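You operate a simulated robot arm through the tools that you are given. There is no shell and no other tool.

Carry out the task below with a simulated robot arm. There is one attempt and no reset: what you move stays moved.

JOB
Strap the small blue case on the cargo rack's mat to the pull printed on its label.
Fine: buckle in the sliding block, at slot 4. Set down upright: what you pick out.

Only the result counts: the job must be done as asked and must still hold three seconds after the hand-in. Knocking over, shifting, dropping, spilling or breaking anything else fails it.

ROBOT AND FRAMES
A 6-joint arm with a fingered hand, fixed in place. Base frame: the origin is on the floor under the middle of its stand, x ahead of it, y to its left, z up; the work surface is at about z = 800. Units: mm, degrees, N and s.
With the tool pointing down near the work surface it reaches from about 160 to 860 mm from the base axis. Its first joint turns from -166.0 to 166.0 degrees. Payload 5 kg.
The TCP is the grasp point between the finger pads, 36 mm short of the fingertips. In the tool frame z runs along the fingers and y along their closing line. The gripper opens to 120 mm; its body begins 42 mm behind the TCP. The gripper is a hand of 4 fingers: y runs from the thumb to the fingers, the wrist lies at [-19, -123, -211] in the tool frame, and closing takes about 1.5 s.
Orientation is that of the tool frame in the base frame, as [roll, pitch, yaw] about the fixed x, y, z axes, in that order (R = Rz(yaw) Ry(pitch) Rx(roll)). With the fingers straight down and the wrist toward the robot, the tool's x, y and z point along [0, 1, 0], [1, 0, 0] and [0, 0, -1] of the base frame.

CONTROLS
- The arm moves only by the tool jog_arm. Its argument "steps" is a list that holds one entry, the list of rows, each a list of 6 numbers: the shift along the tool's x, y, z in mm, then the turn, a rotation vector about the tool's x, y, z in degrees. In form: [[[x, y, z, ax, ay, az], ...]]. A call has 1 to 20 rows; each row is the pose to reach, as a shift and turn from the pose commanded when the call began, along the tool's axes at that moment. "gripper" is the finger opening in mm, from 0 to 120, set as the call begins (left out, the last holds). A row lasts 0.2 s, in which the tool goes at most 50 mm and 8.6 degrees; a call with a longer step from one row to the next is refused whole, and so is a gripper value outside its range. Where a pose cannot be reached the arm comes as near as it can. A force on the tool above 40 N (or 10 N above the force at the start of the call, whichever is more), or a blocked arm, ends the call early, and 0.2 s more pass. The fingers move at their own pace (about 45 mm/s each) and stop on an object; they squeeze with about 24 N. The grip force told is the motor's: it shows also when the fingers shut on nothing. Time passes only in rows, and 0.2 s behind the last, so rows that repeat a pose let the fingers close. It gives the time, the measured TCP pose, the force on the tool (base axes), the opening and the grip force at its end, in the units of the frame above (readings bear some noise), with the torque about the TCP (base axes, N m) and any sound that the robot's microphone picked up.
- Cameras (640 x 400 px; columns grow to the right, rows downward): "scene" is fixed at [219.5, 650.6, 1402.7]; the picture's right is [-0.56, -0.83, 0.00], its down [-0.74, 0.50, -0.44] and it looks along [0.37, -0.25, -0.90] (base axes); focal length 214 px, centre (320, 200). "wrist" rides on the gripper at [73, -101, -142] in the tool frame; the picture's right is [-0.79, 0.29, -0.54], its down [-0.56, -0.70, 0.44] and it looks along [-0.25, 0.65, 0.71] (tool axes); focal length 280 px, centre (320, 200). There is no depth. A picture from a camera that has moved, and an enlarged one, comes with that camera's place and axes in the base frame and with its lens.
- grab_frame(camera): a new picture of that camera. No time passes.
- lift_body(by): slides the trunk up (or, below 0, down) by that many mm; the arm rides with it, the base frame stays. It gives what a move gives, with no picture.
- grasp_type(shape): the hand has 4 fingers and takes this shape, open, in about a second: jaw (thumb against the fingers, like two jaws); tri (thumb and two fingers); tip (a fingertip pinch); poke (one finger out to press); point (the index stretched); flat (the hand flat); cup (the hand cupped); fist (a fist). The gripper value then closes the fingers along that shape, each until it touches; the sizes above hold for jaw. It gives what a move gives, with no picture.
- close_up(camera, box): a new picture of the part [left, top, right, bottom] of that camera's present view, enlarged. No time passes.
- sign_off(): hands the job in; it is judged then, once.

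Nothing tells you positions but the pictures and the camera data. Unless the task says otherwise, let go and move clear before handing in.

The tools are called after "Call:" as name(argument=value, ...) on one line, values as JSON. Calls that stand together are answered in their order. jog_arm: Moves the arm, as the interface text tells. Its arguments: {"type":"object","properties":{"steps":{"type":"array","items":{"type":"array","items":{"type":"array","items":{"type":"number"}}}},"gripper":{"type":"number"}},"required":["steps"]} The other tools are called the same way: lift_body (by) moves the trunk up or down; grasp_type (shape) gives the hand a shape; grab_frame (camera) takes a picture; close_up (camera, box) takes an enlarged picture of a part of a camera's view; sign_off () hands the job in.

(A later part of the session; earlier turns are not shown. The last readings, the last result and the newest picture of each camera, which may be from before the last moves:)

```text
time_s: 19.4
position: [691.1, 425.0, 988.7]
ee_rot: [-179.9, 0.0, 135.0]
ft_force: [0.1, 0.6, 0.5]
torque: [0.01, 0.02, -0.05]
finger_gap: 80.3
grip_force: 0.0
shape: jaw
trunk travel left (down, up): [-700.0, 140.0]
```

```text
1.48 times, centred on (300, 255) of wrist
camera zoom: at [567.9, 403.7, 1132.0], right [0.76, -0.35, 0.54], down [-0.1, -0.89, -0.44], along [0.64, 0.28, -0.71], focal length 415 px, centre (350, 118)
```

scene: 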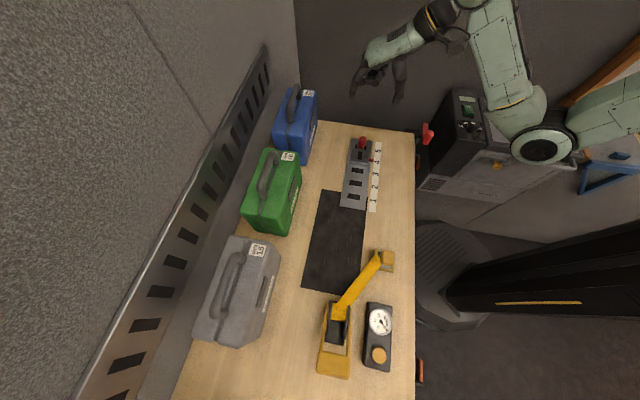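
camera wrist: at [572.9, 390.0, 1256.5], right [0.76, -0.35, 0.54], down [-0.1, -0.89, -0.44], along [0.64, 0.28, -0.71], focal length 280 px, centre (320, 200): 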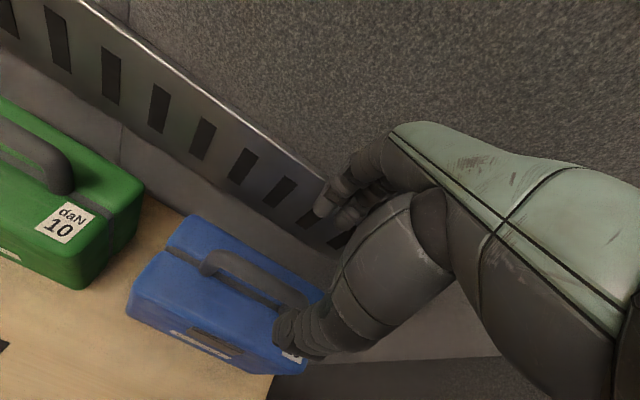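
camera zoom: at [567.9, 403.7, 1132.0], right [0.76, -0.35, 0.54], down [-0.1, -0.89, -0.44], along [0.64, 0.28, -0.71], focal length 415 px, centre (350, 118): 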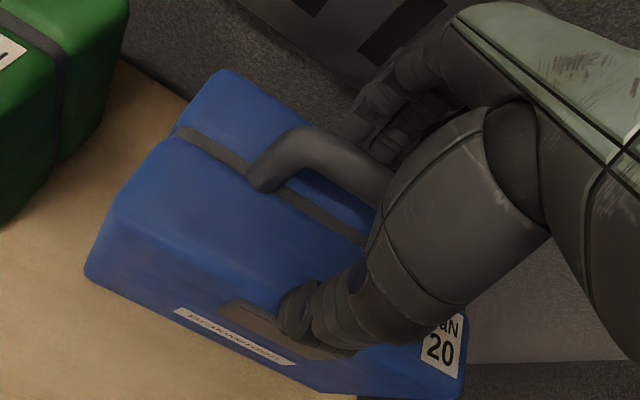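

The bar sits between the thumb and fingers. I'll shift 7 mm along the handle so the grip is nearer the case's middle, then close.

Call:
jog_arm(steps=[[[-4, 1, 0, 0, 0, 0], [-8, 1, 0, 0, 0, 0], [-8, 1, 0, 0, 0, 0]]])

Call:
jog_arm(steps=[[[0, 0, 0, 0, 0, 0], [0, 0, 0, 0, 0, 0], [0, 0, 0, 0, 0, 0], [0, 0, 0, 0, 0, 0], [0, 0, 0, 0, 0, 0], [0, 0, 0, 0, 0, 0], [0, 0, 0, 0, 0, 0], [0, 0, 0, 0, 0, 0]]], gripper=0)

Call:
close_up(camera="scene", box=[260, 40, 340, 140])

Call:
close_up(camera="wrist", box=[160, 120, 440, 390])

```text
time_s: 20.2
position: [698.2, 420.4, 990.1]
ee_rot: [-180.0, 0.0, 135.0]
ft_force: [0.7, 0.1, -0.1]
torque: [-0.01, 0.01, 0.0]
finger_gap: 80.6
grip_force: 0.0
shape: jaw
trunk travel left (down, up): [-700.0, 140.0]
```

```text
time_s: 22.0
position: [697.8, 420.8, 989.8]
ee_rot: [-180.0, 0.0, 135.0]
ft_force: [-0.4, -0.9, -0.4]
torque: [0.05, -0.01, -0.05]
finger_gap: 0.1
grip_force: 24.6
shape: jaw
trunk travel left (down, up): [-700.0, 140.0]
```

```text
4.00 times, centred on (300, 90) of scene
camera zoom: at [219.5, 650.6, 1402.7], right [-0.56, -0.83, 0.0], down [-0.74, 0.5, -0.44], along [0.37, -0.25, -0.9], focal length 858 px, centre (400, 640)
```

zoom: 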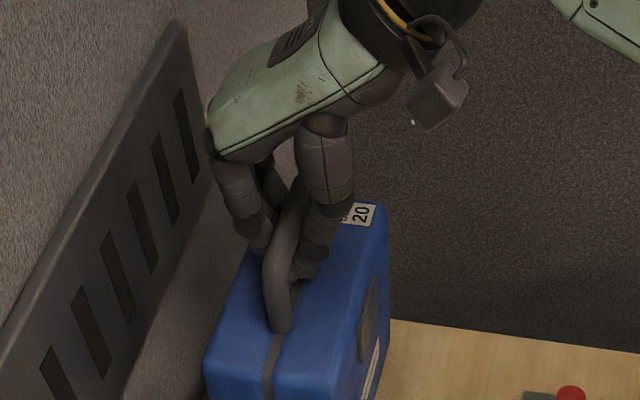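

```text
1.48 times, centred on (300, 255) of wrist
camera zoom: at [574.9, 399.2, 1131.6], right [0.76, -0.35, 0.54], down [-0.1, -0.89, -0.44], along [0.64, 0.28, -0.71], focal length 415 px, centre (350, 118)
```

zoom: 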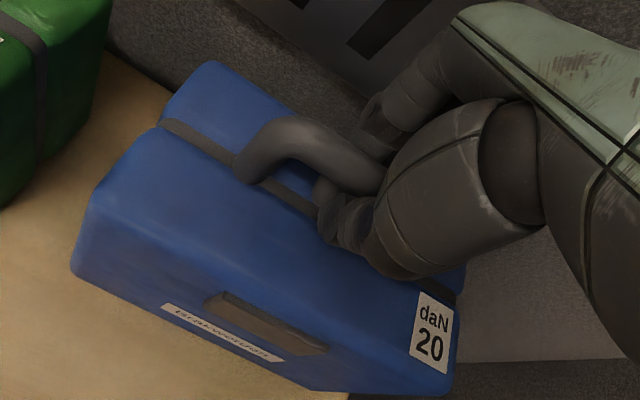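

The fingers have closed fully around and beneath the bar, encircling it, so lifting will hang the case from the closed hand. I'll lift gently and watch the force.

Call:
jog_arm(steps=[[[0, 0, -5, 0, 0, 0], [0, 0, -10, 0, 0, 0], [0, 0, -15, 0, 0, 0], [0, 0, -20, 0, 0, 0], [0, 0, -20, 0, 0, 0]]])

Call:
close_up(camera="scene", box=[250, 40, 350, 180])

Call:
close_up(camera="wrist", box=[160, 120, 440, 390])

```text
time_s: 23.2
position: [698.1, 419.8, 1009.9]
ee_rot: [-179.9, 0.0, 135.0]
ft_force: [0.1, -1.1, -5.6]
torque: [-0.04, 0.0, 0.0]
finger_gap: 0.2
grip_force: 24.0
shape: jaw
trunk travel left (down, up): [-700.0, 140.0]
```

```text
2.86 times, centred on (300, 110) of scene
camera zoom: at [219.5, 650.6, 1402.7], right [-0.56, -0.83, 0.0], down [-0.74, 0.5, -0.44], along [0.37, -0.25, -0.9], focal length 613 px, centre (377, 457)
```

zoom: 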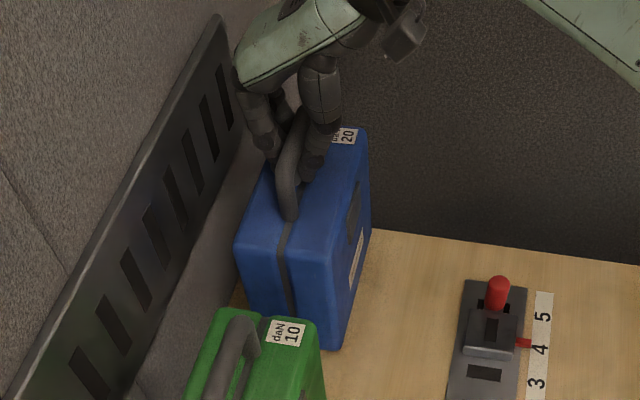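

```text
1.48 times, centred on (300, 255) of wrist
camera zoom: at [576.1, 399.5, 1152.2], right [0.76, -0.35, 0.54], down [-0.1, -0.89, -0.44], along [0.64, 0.28, -0.72], focal length 415 px, centre (350, 118)
```

zoom: 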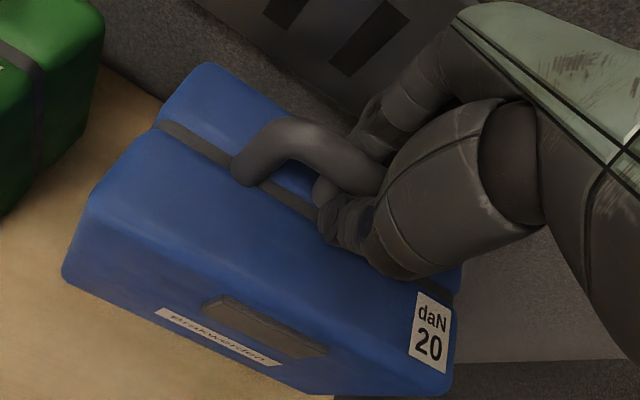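

The case is coming up with the hand, about 6 N so far. I'll lift a bit further and check that it hangs level.

Call:
jog_arm(steps=[[[0, 0, -8, 0, 0, 0], [0, 0, -16, 0, 0, 0], [0, 0, -24, 0, 0, 0], [0, 0, -32, 0, 0, 0], [0, 0, -40, 0, 0, 0], [0, 0, -40, 0, 0, 0]]])

Call:
close_up(camera="scene", box=[250, 20, 350, 180])

Call:
close_up(camera="wrist", box=[160, 120, 440, 390])

```text
time_s: 24.6
position: [699.4, 421.1, 1051.7]
ee_rot: [-179.9, 0.0, 135.1]
ft_force: [0.1, -0.2, -5.1]
torque: [0.02, 0.04, 0.0]
finger_gap: 0.0
grip_force: 23.7
shape: jaw
trunk travel left (down, up): [-700.0, 140.0]
```

```text
2.50 times, centred on (300, 100) of scene
camera zoom: at [219.5, 650.6, 1402.7], right [-0.56, -0.83, 0.0], down [-0.74, 0.5, -0.44], along [0.37, -0.25, -0.9], focal length 536 px, centre (370, 450)
```

zoom: 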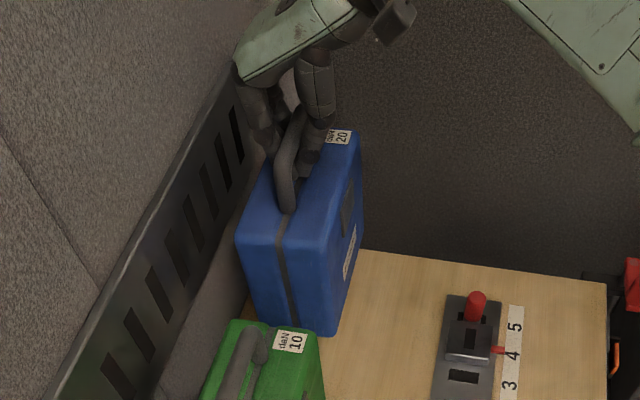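

```text
1.48 times, centred on (300, 255) of wrist
camera zoom: at [576.3, 400.4, 1192.8], right [0.76, -0.35, 0.54], down [-0.1, -0.89, -0.44], along [0.64, 0.28, -0.71], focal length 415 px, centre (350, 118)
```

zoom: 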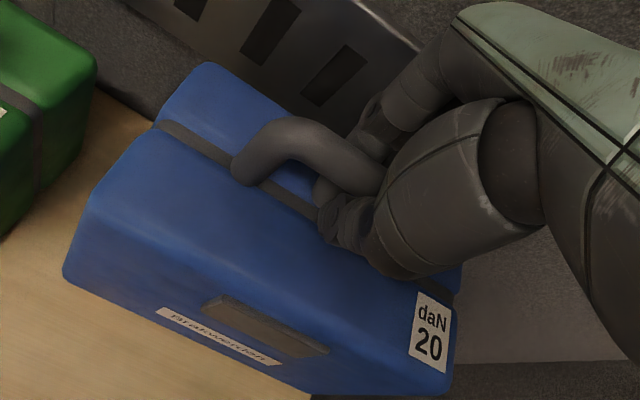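

The case hangs level from the hand (about 0.5 kg). I'll raise it, bring it toward me clear of the green case, then carry it along the bench above the mat.

Call:
jog_arm(steps=[[[0, 0, -16, 0, 0, 0], [0, 0, -32, 0, 0, 0], [0, 0, -50, 0, 0, 0], [0, -8, -54, 0, 0, 0], [0, -24, -54, 0, 0, 0], [0, -45, -54, 0, 0, 0], [0, -67, -54, 0, 0, 0], [0, -90, -54, 0, 0, 0], [0, -113, -54, 0, 0, 0], [0, -136, -54, 0, 0, 0], [0, -158, -54, 0, 0, 0], [0, -177, -54, 0, 0, 0], [0, -190, -54, 0, 0, 0], [0, -195, -54, 0, 0, 0]]])

Call:
grab_frame(camera="scene")

Call:
grab_frame(camera="wrist")

```text
time_s: 27.6
position: [560.7, 283.4, 1103.0]
ee_rot: [-180.0, 0.0, 135.0]
ft_force: [-0.1, -0.4, -5.3]
torque: [0.01, 0.0, 0.02]
finger_gap: 0.0
grip_force: 24.1
shape: jaw
trunk travel left (down, up): [-700.0, 140.0]
```

```text
taken
```

scene: 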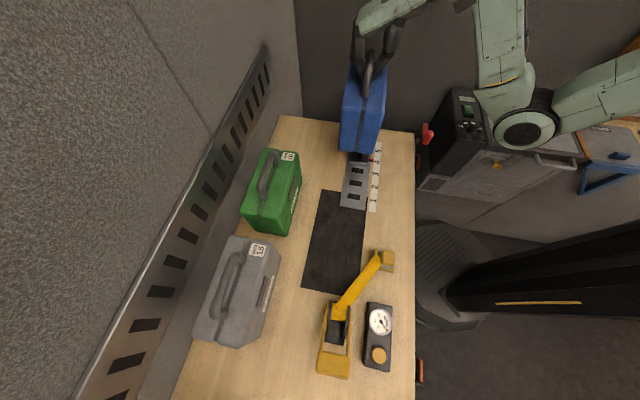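

```text
taken
camera wrist: at [438.3, 263.2, 1244.9], right [0.76, -0.35, 0.54], down [-0.1, -0.89, -0.44], along [0.64, 0.28, -0.71], focal length 280 px, centre (320, 200)
```

wrist: 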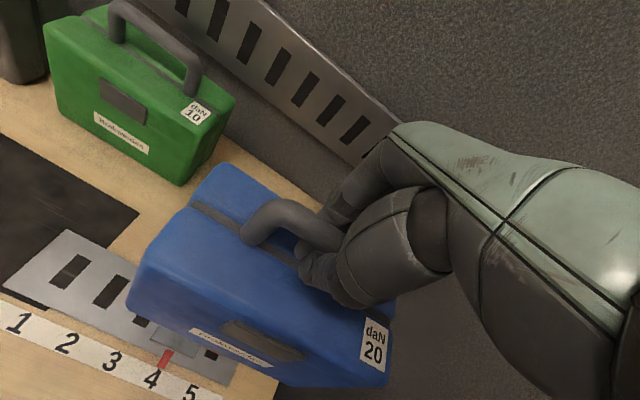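

The case travels steadily. Now I'll carry it along the bench to above the mat.

Call:
jog_arm(steps=[[[6, 0, 0, 0, 0, 0], [18, 0, 0, 0, 0, 0], [34, 0, 0, 0, 0, 0], [52, 0, 0, 0, 0, 0], [72, 0, 0, 0, 0, 0], [92, 0, 0, 0, 0, 0], [112, 0, 0, 0, 0, 0], [132, 0, 0, 0, 0, 0], [152, 0, 0, 0, 0, 0], [172, 0, 0, 0, 0, 0], [192, 0, 0, 0, 0, 0], [212, 0, 0, 0, 0, 0], [232, 0, 0, 0, 0, 0], [252, 0, 0, 0, 0, 0], [272, 0, 0, 0, 0, 0], [290, 0, 0, 0, 0, 0], [306, 0, 0, 0, 0, 0], [318, 0, 0, 0, 0, 0], [328, 0, 0, 0, 0, 0], [334, 0, 0, 0, 0, 0]]])

Call:
grab_frame(camera="scene")

Call:
grab_frame(camera="wrist")

```text
time_s: 31.8
position: [325.9, 518.8, 1105.3]
ee_rot: [-179.8, -0.1, 134.9]
ft_force: [-0.8, 0.6, -5.3]
torque: [0.02, 0.01, -0.02]
finger_gap: 0.2
grip_force: 24.5
shape: jaw
trunk travel left (down, up): [-700.0, 140.0]
```

```text
taken
```

scene: 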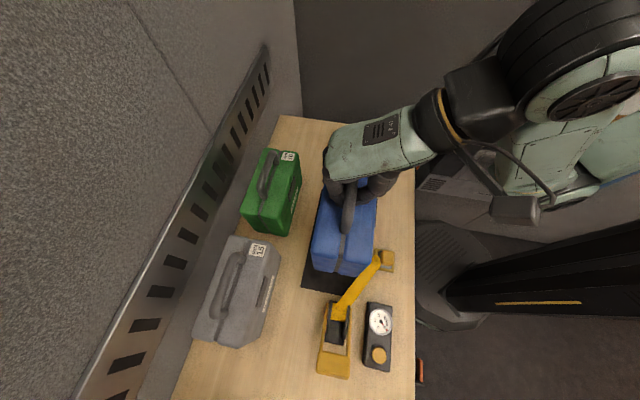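

```text
taken
camera wrist: at [202.1, 498.6, 1245.7], right [0.76, -0.35, 0.54], down [-0.1, -0.89, -0.44], along [0.64, 0.28, -0.71], focal length 280 px, centre (320, 200)
```

wrist: 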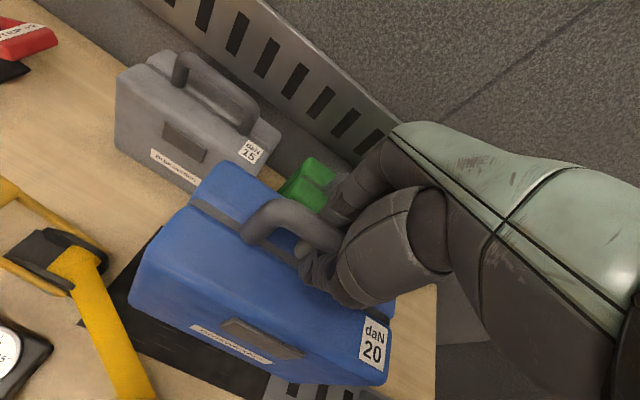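

The case is above the mat. I'll lower most of the way, with a small outward shift so the strap line will fall between the case's front edge and its handle.

Call:
jog_arm(steps=[[[0, 3, 8, 0, 0, 0], [0, 5, 20, 0, 0, 0], [0, 5, 35, 0, 0, 0], [0, 5, 50, 0, 0, 0], [0, 5, 65, 0, 0, 0], [0, 5, 78, 0, 0, 0], [0, 5, 86, 0, 0, 0], [0, 5, 88, 0, 0, 0], [0, 5, 88, 0, 0, 0]]])

Call:
grab_frame(camera="wrist")

Call:
close_up(camera="scene", box=[280, 160, 420, 320])

```text
time_s: 33.8
position: [327.5, 522.5, 1013.9]
ee_rot: [179.9, 0.0, 135.0]
ft_force: [0.5, 1.3, -5.2]
torque: [-0.03, -0.01, -0.01]
finger_gap: 0.0
grip_force: 24.2
shape: jaw
trunk travel left (down, up): [-700.0, 140.0]
```

```text
taken
camera wrist: at [205.1, 501.5, 1156.2], right [0.76, -0.35, 0.54], down [-0.1, -0.89, -0.44], along [0.64, 0.28, -0.71], focal length 280 px, centre (320, 200)
```

wrist: 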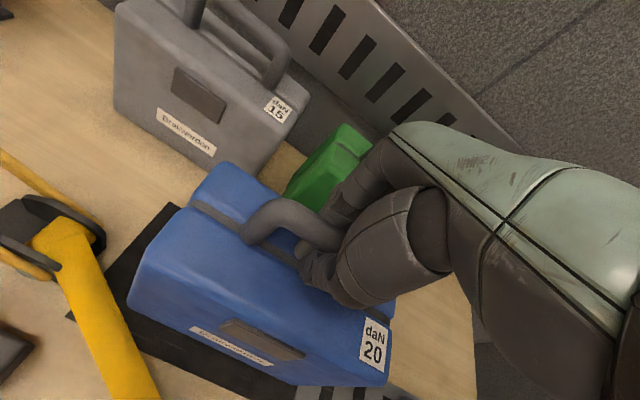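

```text
2.50 times, centred on (350, 240) of scene
camera zoom: at [219.5, 650.6, 1402.7], right [-0.56, -0.83, 0.0], down [-0.74, 0.5, -0.44], along [0.37, -0.25, -0.9], focal length 536 px, centre (245, 100)
```

zoom: 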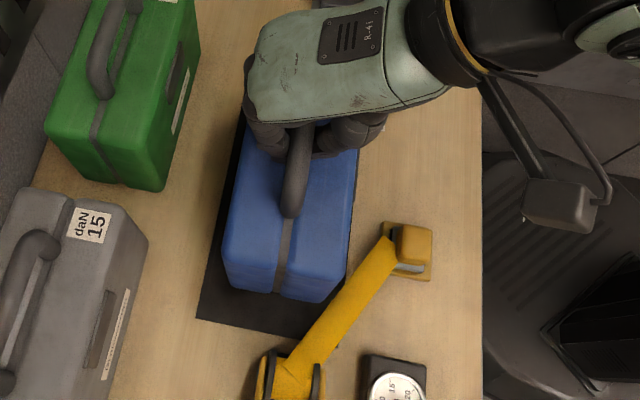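

The case hovers just above the mat at the wanted spot. I'll lower it slowly until its weight comes off the hand.

Call:
jog_arm(steps=[[[0, 0, 2, 0, 0, 0], [0, 0, 4, 0, 0, 0], [0, 0, 6, 0, 0, 0], [0, 0, 8, 0, 0, 0], [0, 0, 10, 0, 0, 0], [0, 0, 10, 0, 0, 0]]])

Call:
jog_arm(steps=[[[0, 0, 2, 0, 0, 0], [0, 0, 4, 0, 0, 0], [0, 0, 6, 0, 0, 0], [0, 0, 6, 0, 0, 0]]])

Call:
close_up(camera="wrist", box=[100, 120, 440, 400])

```text
time_s: 35.2
position: [328.1, 523.7, 1006.9]
ee_rot: [-179.9, 0.0, 135.0]
ft_force: [-0.7, 0.0, -5.6]
torque: [-0.01, 0.01, 0.01]
finger_gap: 0.0
grip_force: 24.3
shape: jaw
trunk travel left (down, up): [-700.0, 140.0]
```

```text
time_s: 36.2
position: [329.0, 522.4, 999.2]
ee_rot: [-179.9, 0.1, 134.9]
ft_force: [0.7, 0.2, -5.4]
torque: [0.02, 0.03, -0.04]
finger_gap: 0.1
grip_force: 24.0
shape: jaw
trunk travel left (down, up): [-700.0, 140.0]
```

```text
1.43 times, centred on (270, 260) of wrist
camera zoom: at [205.9, 501.9, 1140.7], right [0.76, -0.35, 0.54], down [-0.1, -0.89, -0.44], along [0.64, 0.28, -0.71], focal length 401 px, centre (391, 114)
```

zoom: 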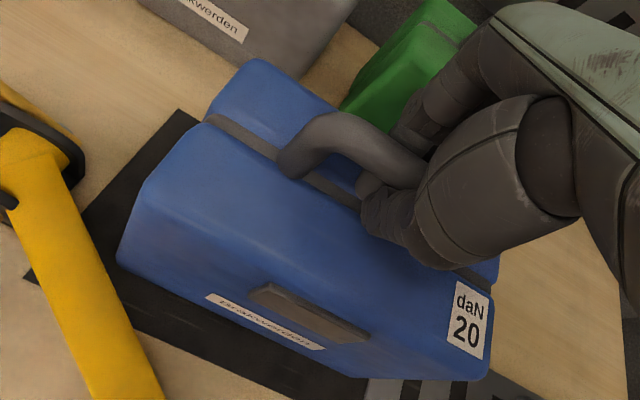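

The weight is still on the hand at z≈999, so I'll keep lowering in small steps.

Call:
jog_arm(steps=[[[0, 0, 1.5, 0, 0, 0], [0, 0, 3, 0, 0, 0], [0, 0, 4.5, 0, 0, 0], [0, 0, 4.5, 0, 0, 0]]])

Call:
jog_arm(steps=[[[0, 0, 1.5, 0, 0, 0], [0, 0, 3, 0, 0, 0], [0, 0, 4.5, 0, 0, 0], [0, 0, 4.5, 0, 0, 0]]])

Call:
close_up(camera="wrist", box=[100, 120, 440, 400])

Call:
close_up(camera="scene", box=[290, 200, 390, 300])

```text
time_s: 37.2
position: [327.3, 522.3, 996.5]
ee_rot: [-179.9, -0.1, 135.0]
ft_force: [-0.2, -0.3, -5.5]
torque: [0.04, 0.02, -0.01]
finger_gap: 0.1
grip_force: 24.1
shape: jaw
trunk travel left (down, up): [-700.0, 140.0]
```

```text
time_s: 38.2
position: [326.7, 521.7, 991.1]
ee_rot: [-179.9, 0.0, 135.1]
ft_force: [0.1, 0.0, -4.4]
torque: [0.01, -0.03, 0.0]
finger_gap: 0.0
grip_force: 24.1
shape: jaw
trunk travel left (down, up): [-700.0, 140.0]
```

```text
1.43 times, centred on (270, 260) of wrist
camera zoom: at [203.9, 501.7, 1133.0], right [0.76, -0.35, 0.54], down [-0.1, -0.89, -0.44], along [0.64, 0.28, -0.71], focal length 401 px, centre (391, 114)
```

zoom: 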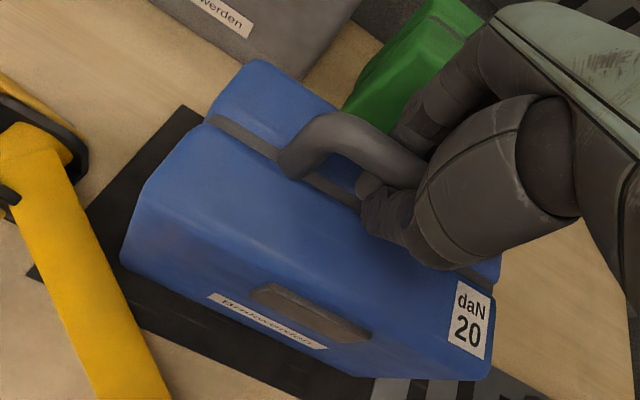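

```text
4.00 times, centred on (340, 250) of scene
camera zoom: at [219.5, 650.6, 1402.7], right [-0.56, -0.83, 0.0], down [-0.74, 0.5, -0.44], along [0.37, -0.25, -0.9], focal length 858 px, centre (240, 0)
```

zoom: 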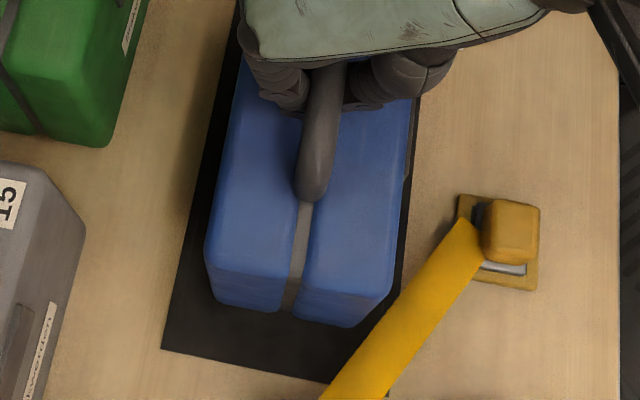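

Contact has begun (weight partly off). I'll lower 3 mm more to seat it fully, then open the hand.

Call:
jog_arm(steps=[[[0, 0, 1, 0, 0, 0], [0, 0, 2, 0, 0, 0], [0, 0, 3, 0, 0, 0], [0, 0, 3, 0, 0, 0]]])

Call:
close_up(camera="wrist", box=[100, 120, 440, 400])

```text
time_s: 39.2
position: [327.2, 522.6, 989.2]
ee_rot: [179.9, 0.0, 135.0]
ft_force: [-3.5, -0.1, 1.7]
torque: [-0.02, -0.02, -0.03]
finger_gap: 0.0
grip_force: 24.1
shape: jaw
trunk travel left (down, up): [-700.0, 140.0]
```

```text
1.43 times, centred on (270, 260) of wrist
camera zoom: at [204.7, 501.1, 1130.9], right [0.76, -0.35, 0.54], down [-0.1, -0.89, -0.44], along [0.64, 0.28, -0.71], focal length 401 px, centre (391, 114)
```

zoom: 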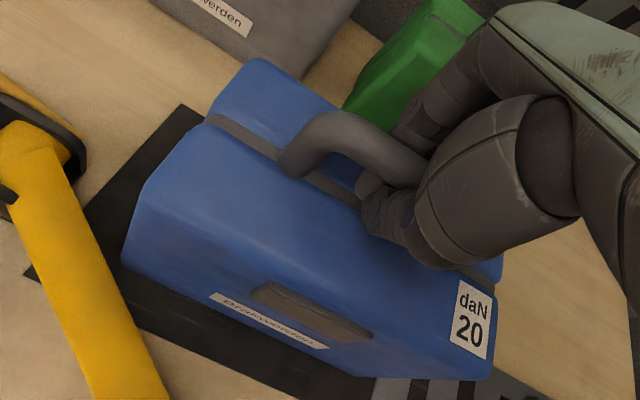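

The case now rests on the mat. I'll open the hand and let it settle.

Call:
jog_arm(steps=[[[0, 0, 0, 0, 0, 0], [0, 0, 0, 0, 0, 0], [0, 0, 0, 0, 0, 0], [0, 0, 0, 0, 0, 0], [0, 0, 0, 0, 0, 0], [0, 0, 0, 0, 0, 0]]], gripper=90)

Call:
jog_arm(steps=[[[0, 0, -10, 0, 0, 0], [0, 0, -30, 0, 0, 0], [0, 0, -60, 0, 0, 0], [0, 0, -100, 0, 0, 0], [0, 0, -140, 0, 0, 0]]])

Call:
grab_frame(camera="scene")

Call:
grab_frame(camera="wrist")

```text
time_s: 40.6
position: [328.0, 521.6, 988.4]
ee_rot: [179.9, 0.0, 135.0]
ft_force: [0.1, 0.0, 0.0]
torque: [0.01, -0.04, -0.01]
finger_gap: 90.0
grip_force: 0.0
shape: jaw
trunk travel left (down, up): [-700.0, 140.0]
```

```text
time_s: 41.8
position: [327.1, 520.6, 1127.9]
ee_rot: [-179.9, 0.0, 134.9]
ft_force: [-0.5, 0.2, 0.2]
torque: [-0.01, 0.02, 0.01]
finger_gap: 90.2
grip_force: 0.1
shape: jaw
trunk travel left (down, up): [-700.0, 140.0]
```

```text
taken
```

scene: 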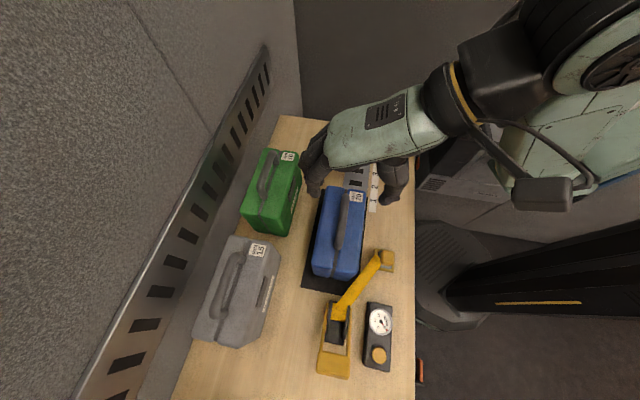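

```text
taken
camera wrist: at [203.6, 499.7, 1269.6], right [0.76, -0.35, 0.54], down [-0.1, -0.89, -0.44], along [0.64, 0.28, -0.71], focal length 280 px, centre (320, 200)
```

wrist: 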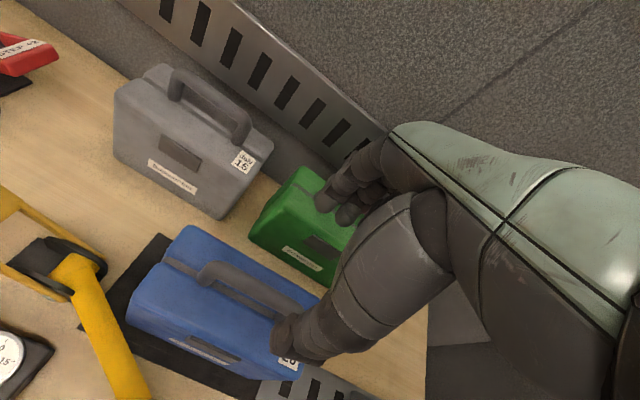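

The case stands upright on the mat. I notice a red labelled item at the far left; I'll read it, and look closely at the buckle and holder.

Call:
close_up(camera="wrist", box=[0, 20, 80, 110])

Call:
close_up(camera="wrist", box=[0, 170, 200, 400])

Call:
close_up(camera="scene", box=[365, 240, 405, 280])

Call:
close_up(camera="scene", box=[290, 170, 390, 300])

```text
4.44 times, centred on (40, 65) of wrist
camera zoom: at [203.6, 499.7, 1269.6], right [0.76, -0.35, 0.54], down [-0.1, -0.89, -0.44], along [0.64, 0.28, -0.71], focal length 1246 px, centre (1564, 800)
```

zoom: 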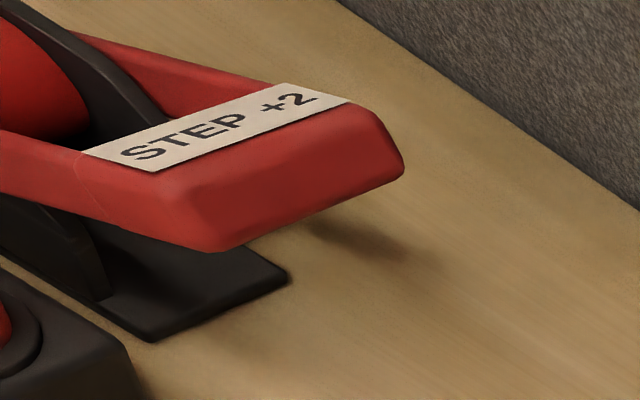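

```text
1.74 times, centred on (100, 285) of wrist
camera zoom: at [203.6, 499.7, 1269.6], right [0.76, -0.35, 0.54], down [-0.1, -0.89, -0.44], along [0.64, 0.28, -0.71], focal length 488 px, centre (703, 52)
```

zoom: 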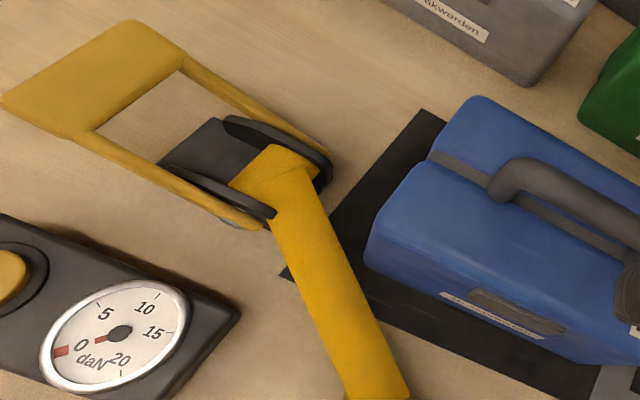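

```text
10.00 times, centred on (385, 260) of scene
camera zoom: at [219.5, 650.6, 1402.7], right [-0.56, -0.83, 0.0], down [-0.74, 0.5, -0.44], along [0.37, -0.25, -0.9], focal length 2145 px, centre (-330, -400)
```

zoom: 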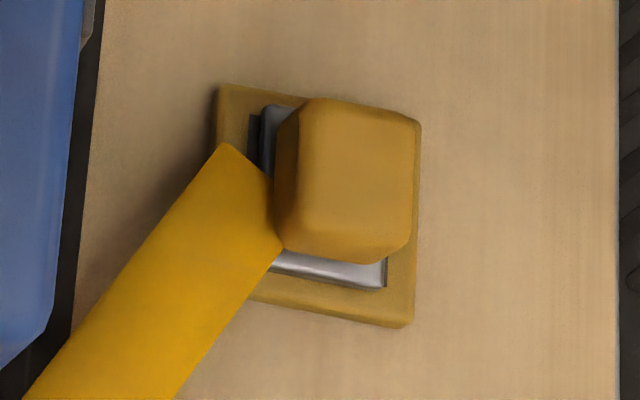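

```text
3.08 times, centred on (340, 235) of scene
camera zoom: at [219.5, 650.6, 1402.7], right [-0.56, -0.83, 0.0], down [-0.74, 0.5, -0.44], along [0.37, -0.25, -0.9], focal length 660 px, centre (258, 92)
```

zoom: 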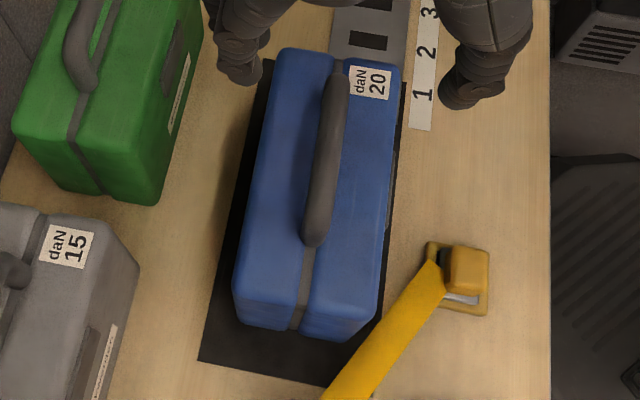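

There is a second, red ratchet to the far left labelled "STEP +2", outside the scene view. I'll move the wrist camera that way to see the whole left part of the bench before touching the strap.

Call:
jog_arm(steps=[[[26, -27, 0, 0, 0, 0], [52, -55, 0, 0, 0, 0], [78, -82, 0, 0, 0, 0], [104, -110, 0, 0, 0, 0], [130, -138, 0, 0, 0, 0], [156, -165, 0, 0, 0, 0], [181, -192, 0, 0, 0, 0], [181, -192, 0, 0, 0, 0]]])

Call:
grab_frame(camera="wrist")

Call:
grab_frame(camera="scene")

```text
time_s: 43.6
position: [74.9, 533.3, 1101.6]
ee_rot: [179.8, -0.2, 135.0]
ft_force: [0.3, 0.0, -0.2]
torque: [0.0, -0.01, 0.04]
finger_gap: 89.9
grip_force: 0.1
shape: jaw
out of reach, approached as far as the arm can: row 4, 5, 6, 7, 8
trunk travel left (down, up): [-700.0, 140.0]
```

```text
taken
camera wrist: at [-48.8, 511.5, 1243.3], right [0.76, -0.36, 0.54], down [-0.1, -0.89, -0.45], along [0.64, 0.29, -0.71], focal length 280 px, centre (320, 200)
```

wrist: 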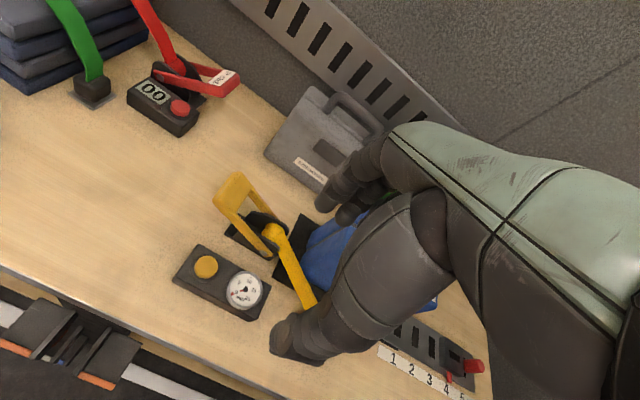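

```text
taken
```

scene: 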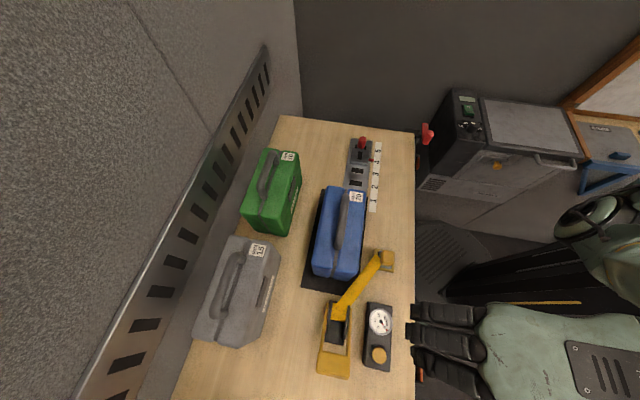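

The left end holds another strap station (red ratchet, digital display, dark stack). I'll zoom in on it and on the yellow ratchet and gauge.

Call:
close_up(camera="wrist", box=[0, 0, 260, 150])

Call:
close_up(camera="wrist", box=[120, 50, 250, 140])

Call:
close_up(camera="wrist", box=[165, 160, 325, 330])

Call:
close_up(camera="wrist", box=[0, 280, 220, 400])

```text
2.46 times, centred on (130, 75) of wrist
camera zoom: at [-48.8, 511.5, 1243.3], right [0.76, -0.36, 0.54], down [-0.1, -0.89, -0.45], along [0.64, 0.29, -0.71], focal length 690 px, centre (788, 508)
```

zoom: 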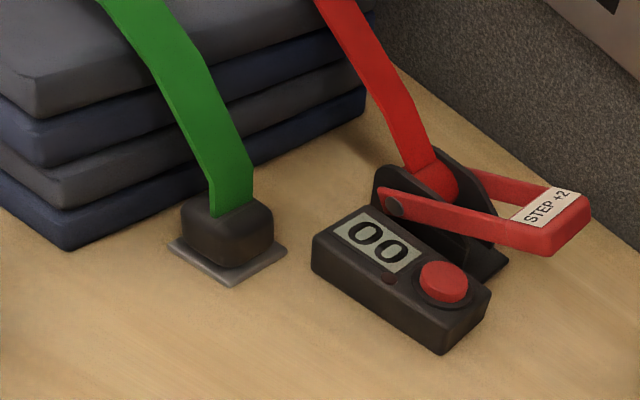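

```text
4.44 times, centred on (185, 95) of wrist
camera zoom: at [-48.8, 511.5, 1243.3], right [0.76, -0.36, 0.54], down [-0.1, -0.89, -0.45], along [0.64, 0.29, -0.71], focal length 1246 px, centre (920, 667)
```

zoom: 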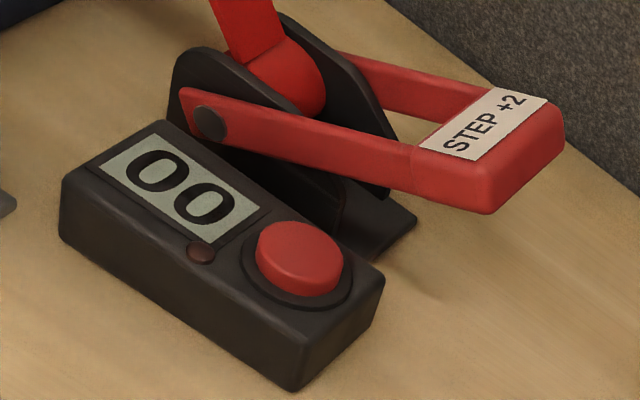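

```text
2.35 times, centred on (245, 245) of wrist
camera zoom: at [-48.8, 511.5, 1243.3], right [0.76, -0.36, 0.54], down [-0.1, -0.89, -0.45], along [0.64, 0.29, -0.71], focal length 660 px, centre (496, 94)
```

zoom: 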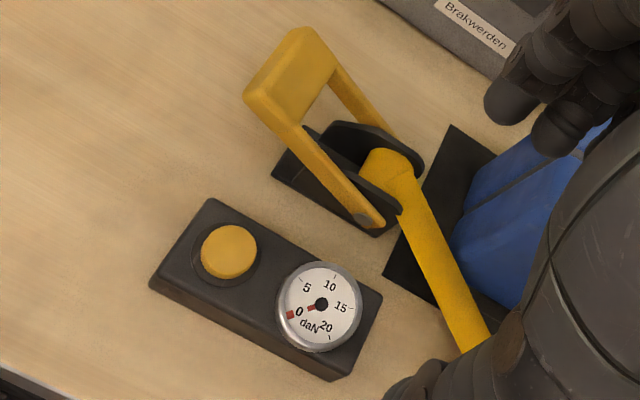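

```text
2.91 times, centred on (110, 340) of wrist
camera zoom: at [-48.8, 511.5, 1243.3], right [0.76, -0.36, 0.54], down [-0.1, -0.89, -0.45], along [0.64, 0.29, -0.71], focal length 816 px, centre (931, -207)
```

zoom: 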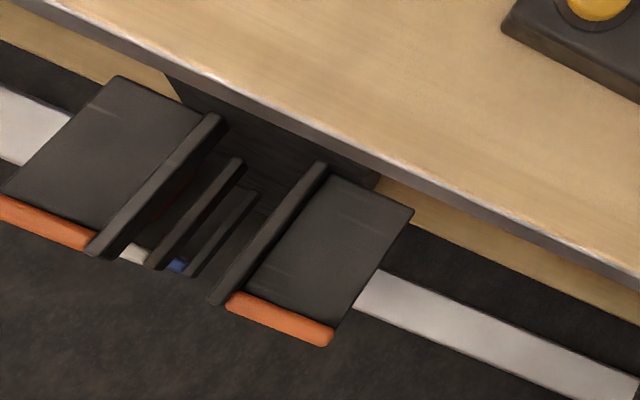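

The red station is a separate, already strapped load, so I'll leave it alone. Now I'll bring the camera near the buckle to see how it sits in its holder and how its tongue is oriented.

Call:
jog_arm(steps=[[[-40, 0, 0, 0, 0, 0], [-80, 0, 0, 0, 0, 0], [-120, 0, 0, 0, 0, 0], [-160, 0, 0, 0, 0, 0], [-200, 0, 0, 0, 0, 0], [-240, 0, 0, 0, 0, 0], [-275, 2, 0, 0, 0, 0], [-275, 2, 0, 0, 0, 0]]])

Call:
grab_frame(camera="wrist")

```text
time_s: 45.4
position: [270.1, 345.5, 1089.2]
ee_rot: [179.6, 0.0, 134.9]
ft_force: [-0.1, 0.9, 0.6]
torque: [-0.01, -0.02, 0.0]
finger_gap: 89.9
grip_force: 0.1
shape: jaw
out of reach, approached as far as the arm can: row 1, 2, 3, 4, 5, 6, 7, 8
trunk travel left (down, up): [-700.0, 140.0]
```

```text
taken
camera wrist: at [146.1, 324.0, 1229.3], right [0.76, -0.36, 0.54], down [-0.1, -0.89, -0.45], along [0.64, 0.29, -0.71], focal length 280 px, centre (320, 200)
```

wrist: 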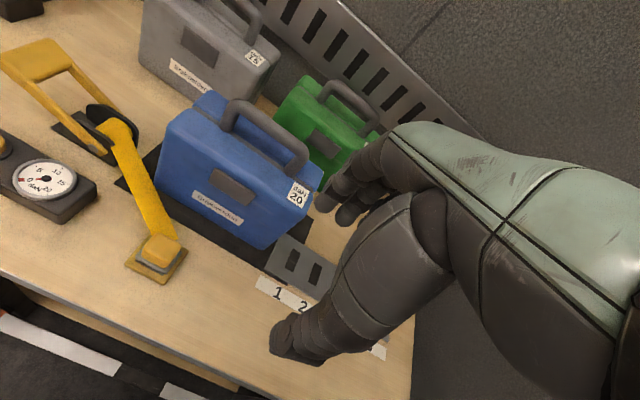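

I'll lower the hand beside the case's front to get a nearer view of the buckle.

Call:
jog_arm(steps=[[[0, 16, 45, 0, 0, 0], [0, 16, 90, 0, 0, 0], [0, 16, 135, 0, 0, 0], [0, 16, 180, 0, 0, 0], [0, 16, 220, 0, 0, 0], [0, 16, 220, 0, 0, 0]]])

Call:
grab_frame(camera="wrist")

Call:
close_up(camera="wrist", box=[100, 180, 260, 300])

```text
time_s: 46.8
position: [281.9, 355.1, 868.3]
ee_rot: [-179.9, 0.0, 135.0]
ft_force: [-0.9, -0.2, -0.7]
torque: [-0.03, 0.01, 0.0]
finger_gap: 90.1
grip_force: 0.1
shape: jaw
trunk travel left (down, up): [-700.0, 140.0]
```

```text
taken
camera wrist: at [159.1, 334.4, 1009.9], right [0.76, -0.35, 0.54], down [-0.1, -0.89, -0.44], along [0.64, 0.28, -0.71], focal length 280 px, centre (320, 200)
```

wrist: 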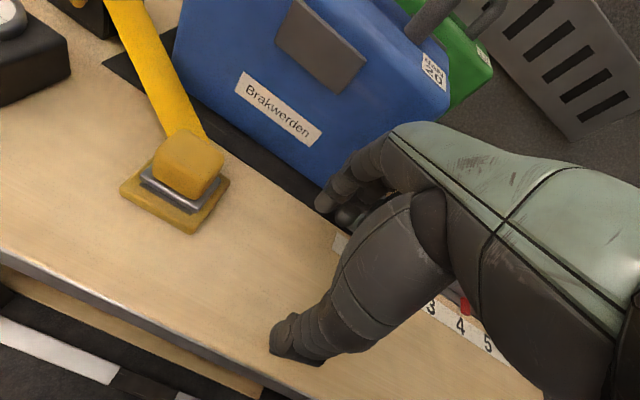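

```text
3.33 times, centred on (180, 240) of wrist
camera zoom: at [159.1, 334.4, 1009.9], right [0.76, -0.35, 0.54], down [-0.1, -0.89, -0.44], along [0.64, 0.28, -0.71], focal length 935 px, centre (787, 67)
```

zoom: 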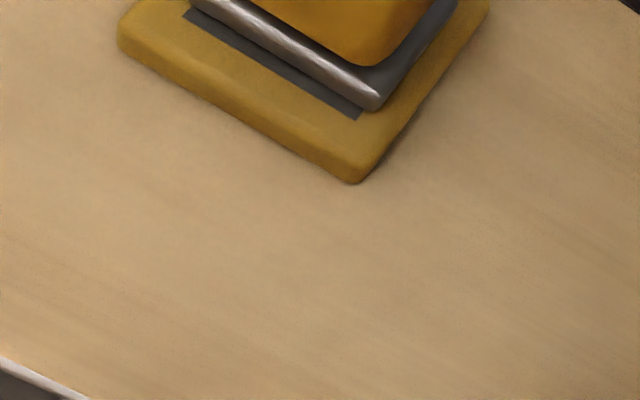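

Call:
close_up(camera="wrist", box=[110, 115, 250, 245])

Call:
close_up(camera="scene", box=[365, 240, 405, 280])

```text
3.08 times, centred on (180, 180) of wrist
camera zoom: at [159.1, 334.4, 1009.9], right [0.76, -0.35, 0.54], down [-0.1, -0.89, -0.44], along [0.64, 0.28, -0.71], focal length 863 px, centre (751, 262)
```

zoom: 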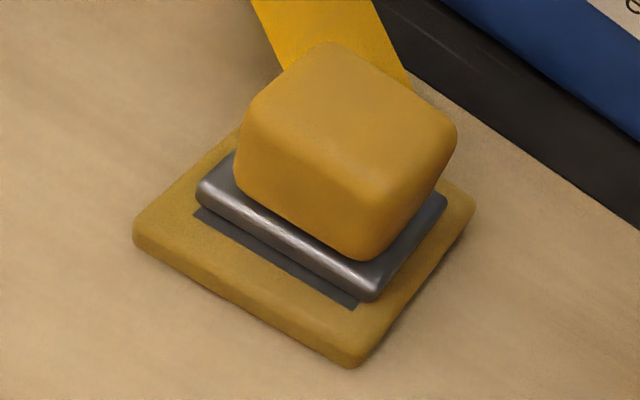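

```text
10.00 times, centred on (385, 260) of scene
camera zoom: at [219.5, 650.6, 1402.7], right [-0.56, -0.83, 0.0], down [-0.74, 0.5, -0.44], along [0.37, -0.25, -0.9], focal length 2145 px, centre (-330, -400)
```

zoom: 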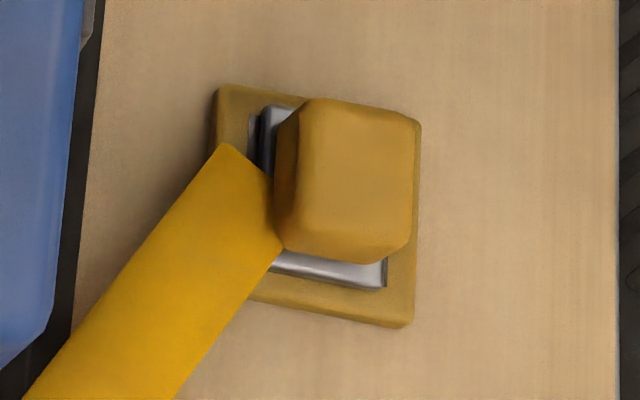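

The buckle's head is about s=-177…-144, n=455…480, z=818…845, on a steel plate in the holder, sides square to the table. I'll rise a bit, take the thumb-and-two-fingers shape and check where those fingertips lie.

Call:
jog_arm(steps=[[[0, 0, -35, 0, 0, 0], [0, 0, -70, 0, 0, 0], [0, 0, -70, 0, 0, 0]]])

Call:
grasp_type(shape="tri")

Call:
jog_arm(steps=[[[0, 0, 0, 0, 0, 0], [0, 0, 0, 0, 0, 0], [0, 0, 0, 0, 0, 0], [0, 0, 0, 0, 0, 0], [0, 0, 0, 0, 0, 0]]], gripper=50)

Call:
close_up(camera="wrist", box=[220, 100, 480, 380])

Call:
grab_frame(camera="scene")

```text
time_s: 47.6
position: [281.6, 356.8, 939.7]
ee_rot: [179.9, -0.1, 135.0]
ft_force: [-0.1, 0.2, 0.3]
torque: [0.04, 0.01, 0.0]
finger_gap: 90.1
grip_force: 0.1
shape: jaw
trunk travel left (down, up): [-700.0, 140.0]
```

```text
time_s: 48.5
position: [283.1, 357.1, 940.4]
ee_rot: [-180.0, 0.0, 135.0]
ft_force: [0.0, 1.0, -0.1]
torque: [0.01, 0.01, 0.0]
finger_gap: 120.1
grip_force: 0.0
shape: tri
trunk travel left (down, up): [-700.0, 140.0]
```

```text
time_s: 49.7
position: [282.1, 356.9, 940.4]
ee_rot: [179.9, -0.1, 135.1]
ft_force: [-0.4, 0.4, 0.0]
torque: [-0.02, 0.0, 0.0]
finger_gap: 50.6
grip_force: 0.1
shape: tri
trunk travel left (down, up): [-700.0, 140.0]
```

```text
1.43 times, centred on (350, 240) of wrist
camera zoom: at [159.2, 336.0, 1081.4], right [0.76, -0.35, 0.54], down [-0.1, -0.89, -0.44], along [0.64, 0.28, -0.71], focal length 401 px, centre (277, 143)
```

zoom: 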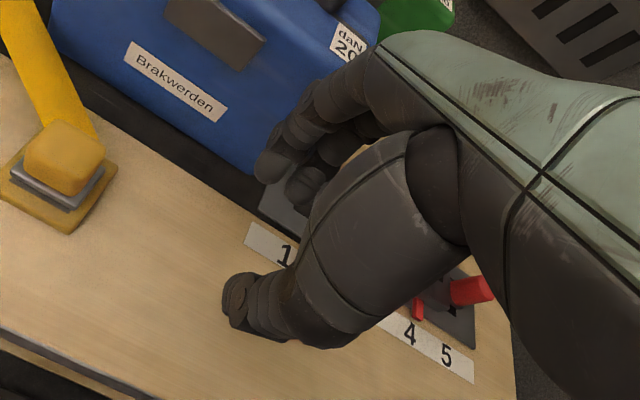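

```text
taken
```

scene: 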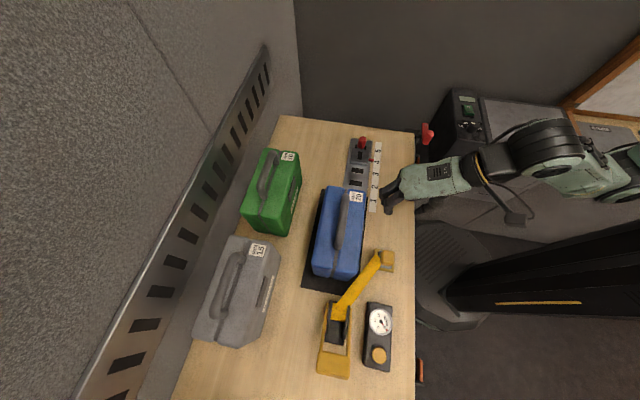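

In this shape the two fingertips lie 12–14 mm either side of the tool's centre with the thumb opposite, so centring on the buckle head (s≈-160, n≈466.5) is right. I'll move above it.

Call:
jog_arm(steps=[[[36, 5, 0, 0, 0, 0], [72, 10, 0, 0, 0, 0], [107, 15, 0, 0, 0, 0], [107, 15, 20, 0, 0, 0], [107, 15, 40, 0, 0, 0], [107, 15, 40, 0, 0, 0]]])

Call:
close_up(camera="wrist", box=[180, 120, 440, 380])

Call:
close_up(camera="scene", box=[340, 210, 430, 300])

```text
time_s: 51.1
position: [216.8, 444.7, 898.9]
ee_rot: [-180.0, 0.0, 135.1]
ft_force: [-0.2, -0.6, -1.1]
torque: [-0.01, 0.01, 0.0]
finger_gap: 50.6
grip_force: 0.0
shape: tri
trunk travel left (down, up): [-700.0, 140.0]
```

```text
1.54 times, centred on (310, 250) of wrist
camera zoom: at [93.7, 422.7, 1039.9], right [0.76, -0.35, 0.54], down [-0.1, -0.89, -0.44], along [0.64, 0.28, -0.71], focal length 431 px, centre (335, 123)
```

zoom: 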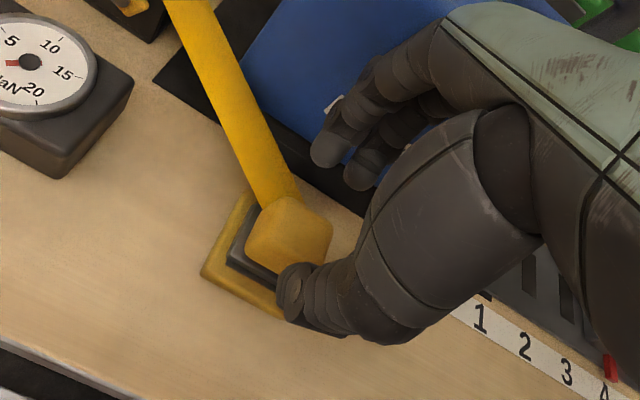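

```text
4.44 times, centred on (385, 255) of scene
camera zoom: at [219.5, 650.6, 1402.7], right [-0.56, -0.83, 0.0], down [-0.74, 0.5, -0.44], along [0.37, -0.25, -0.9], focal length 953 px, centre (31, -44)
```

zoom: 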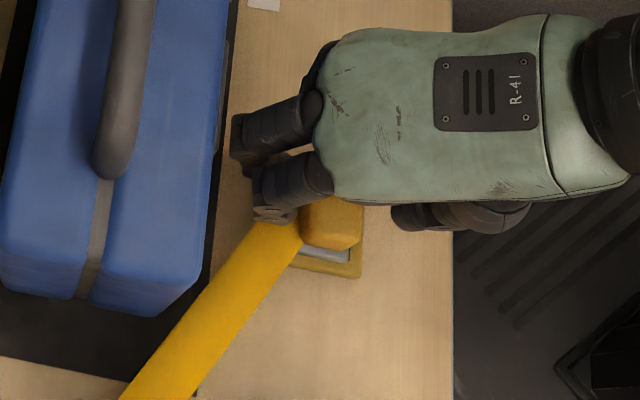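

The hand is centred over the head. I'll descend slowly to finger depth, watching the force in case the strap is in the way.

Call:
jog_arm(steps=[[[0, 0, 8, 0, 0, 0], [0, 0, 16, 0, 0, 0], [0, 0, 24, 0, 0, 0], [0, 0, 30, 0, 0, 0], [0, 0, 34, 0, 0, 0], [0, 0, 34, 0, 0, 0]]])

Call:
close_up(camera="wrist", box=[180, 120, 440, 380])

Call:
close_up(camera="scene", box=[340, 210, 430, 300])

```text
time_s: 52.5
position: [216.1, 444.6, 864.3]
ee_rot: [-179.9, 0.0, 135.1]
ft_force: [-0.5, 0.4, 0.3]
torque: [0.01, -0.02, 0.01]
finger_gap: 50.2
grip_force: 0.2
shape: tri
trunk travel left (down, up): [-700.0, 140.0]
```

```text
1.54 times, centred on (310, 250) of wrist
camera zoom: at [93.2, 423.3, 1006.4], right [0.76, -0.35, 0.54], down [-0.1, -0.89, -0.44], along [0.64, 0.28, -0.71], focal length 431 px, centre (335, 123)
```

zoom: 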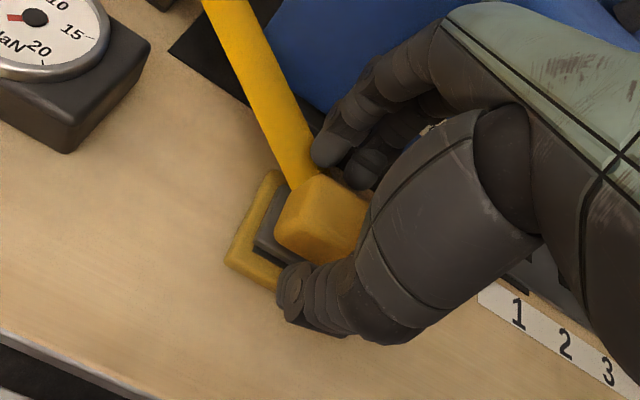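

```text
4.44 times, centred on (385, 255) of scene
camera zoom: at [219.5, 650.6, 1402.7], right [-0.56, -0.83, 0.0], down [-0.74, 0.5, -0.44], along [0.37, -0.25, -0.9], focal length 953 px, centre (31, -44)
```

zoom: 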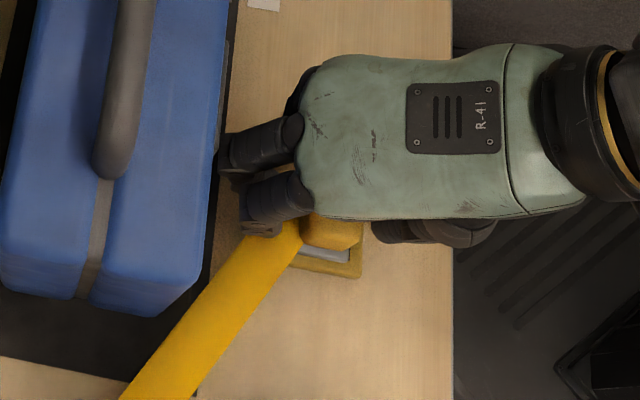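

No contact on the way down, and the head lies between the thumb and two fingers. I'll close on it.

Call:
jog_arm(steps=[[[0, 0, 0, 0, 0, 0], [0, 0, 0, 0, 0, 0], [0, 0, 0, 0, 0, 0], [0, 0, 0, 0, 0, 0], [0, 0, 0, 0, 0, 0], [0, 0, 0, 0, 0, 0]]], gripper=5)

Call:
close_up(camera="wrist", box=[180, 120, 440, 380])

Call:
close_up(camera="scene", box=[340, 210, 430, 300])

```text
time_s: 53.9
position: [216.8, 443.8, 864.3]
ee_rot: [180.0, 0.1, 135.0]
ft_force: [-2.1, -1.2, -1.2]
torque: [-0.03, 0.06, -0.04]
finger_gap: 23.8
grip_force: 24.0
shape: tri
trunk travel left (down, up): [-700.0, 140.0]
```

```text
1.54 times, centred on (310, 250) of wrist
camera zoom: at [93.0, 423.2, 1006.3], right [0.76, -0.35, 0.54], down [-0.1, -0.89, -0.44], along [0.64, 0.28, -0.71], focal length 431 px, centre (335, 123)
```

zoom: 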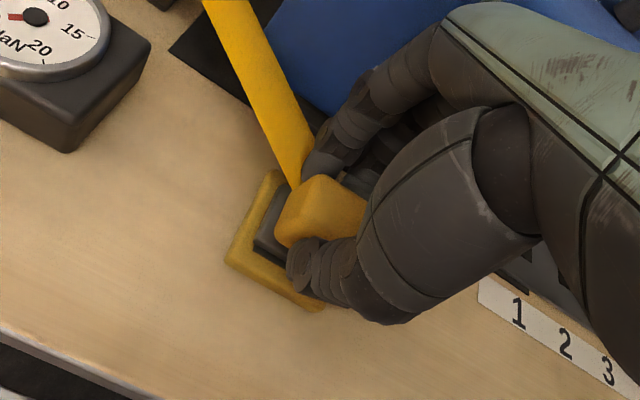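

```text
4.44 times, centred on (385, 255) of scene
camera zoom: at [219.5, 650.6, 1402.7], right [-0.56, -0.83, 0.0], down [-0.74, 0.5, -0.44], along [0.37, -0.25, -0.9], focal length 953 px, centre (31, -44)
```

zoom: 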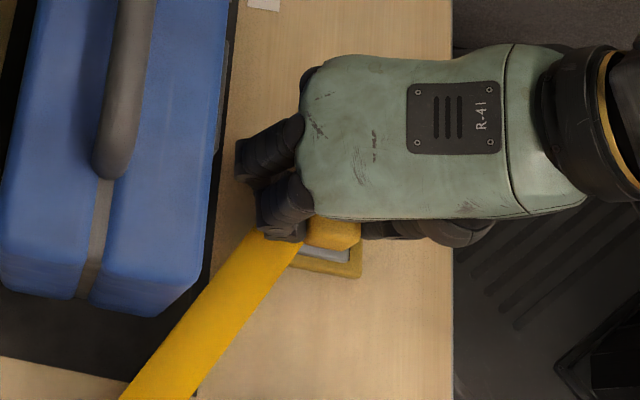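

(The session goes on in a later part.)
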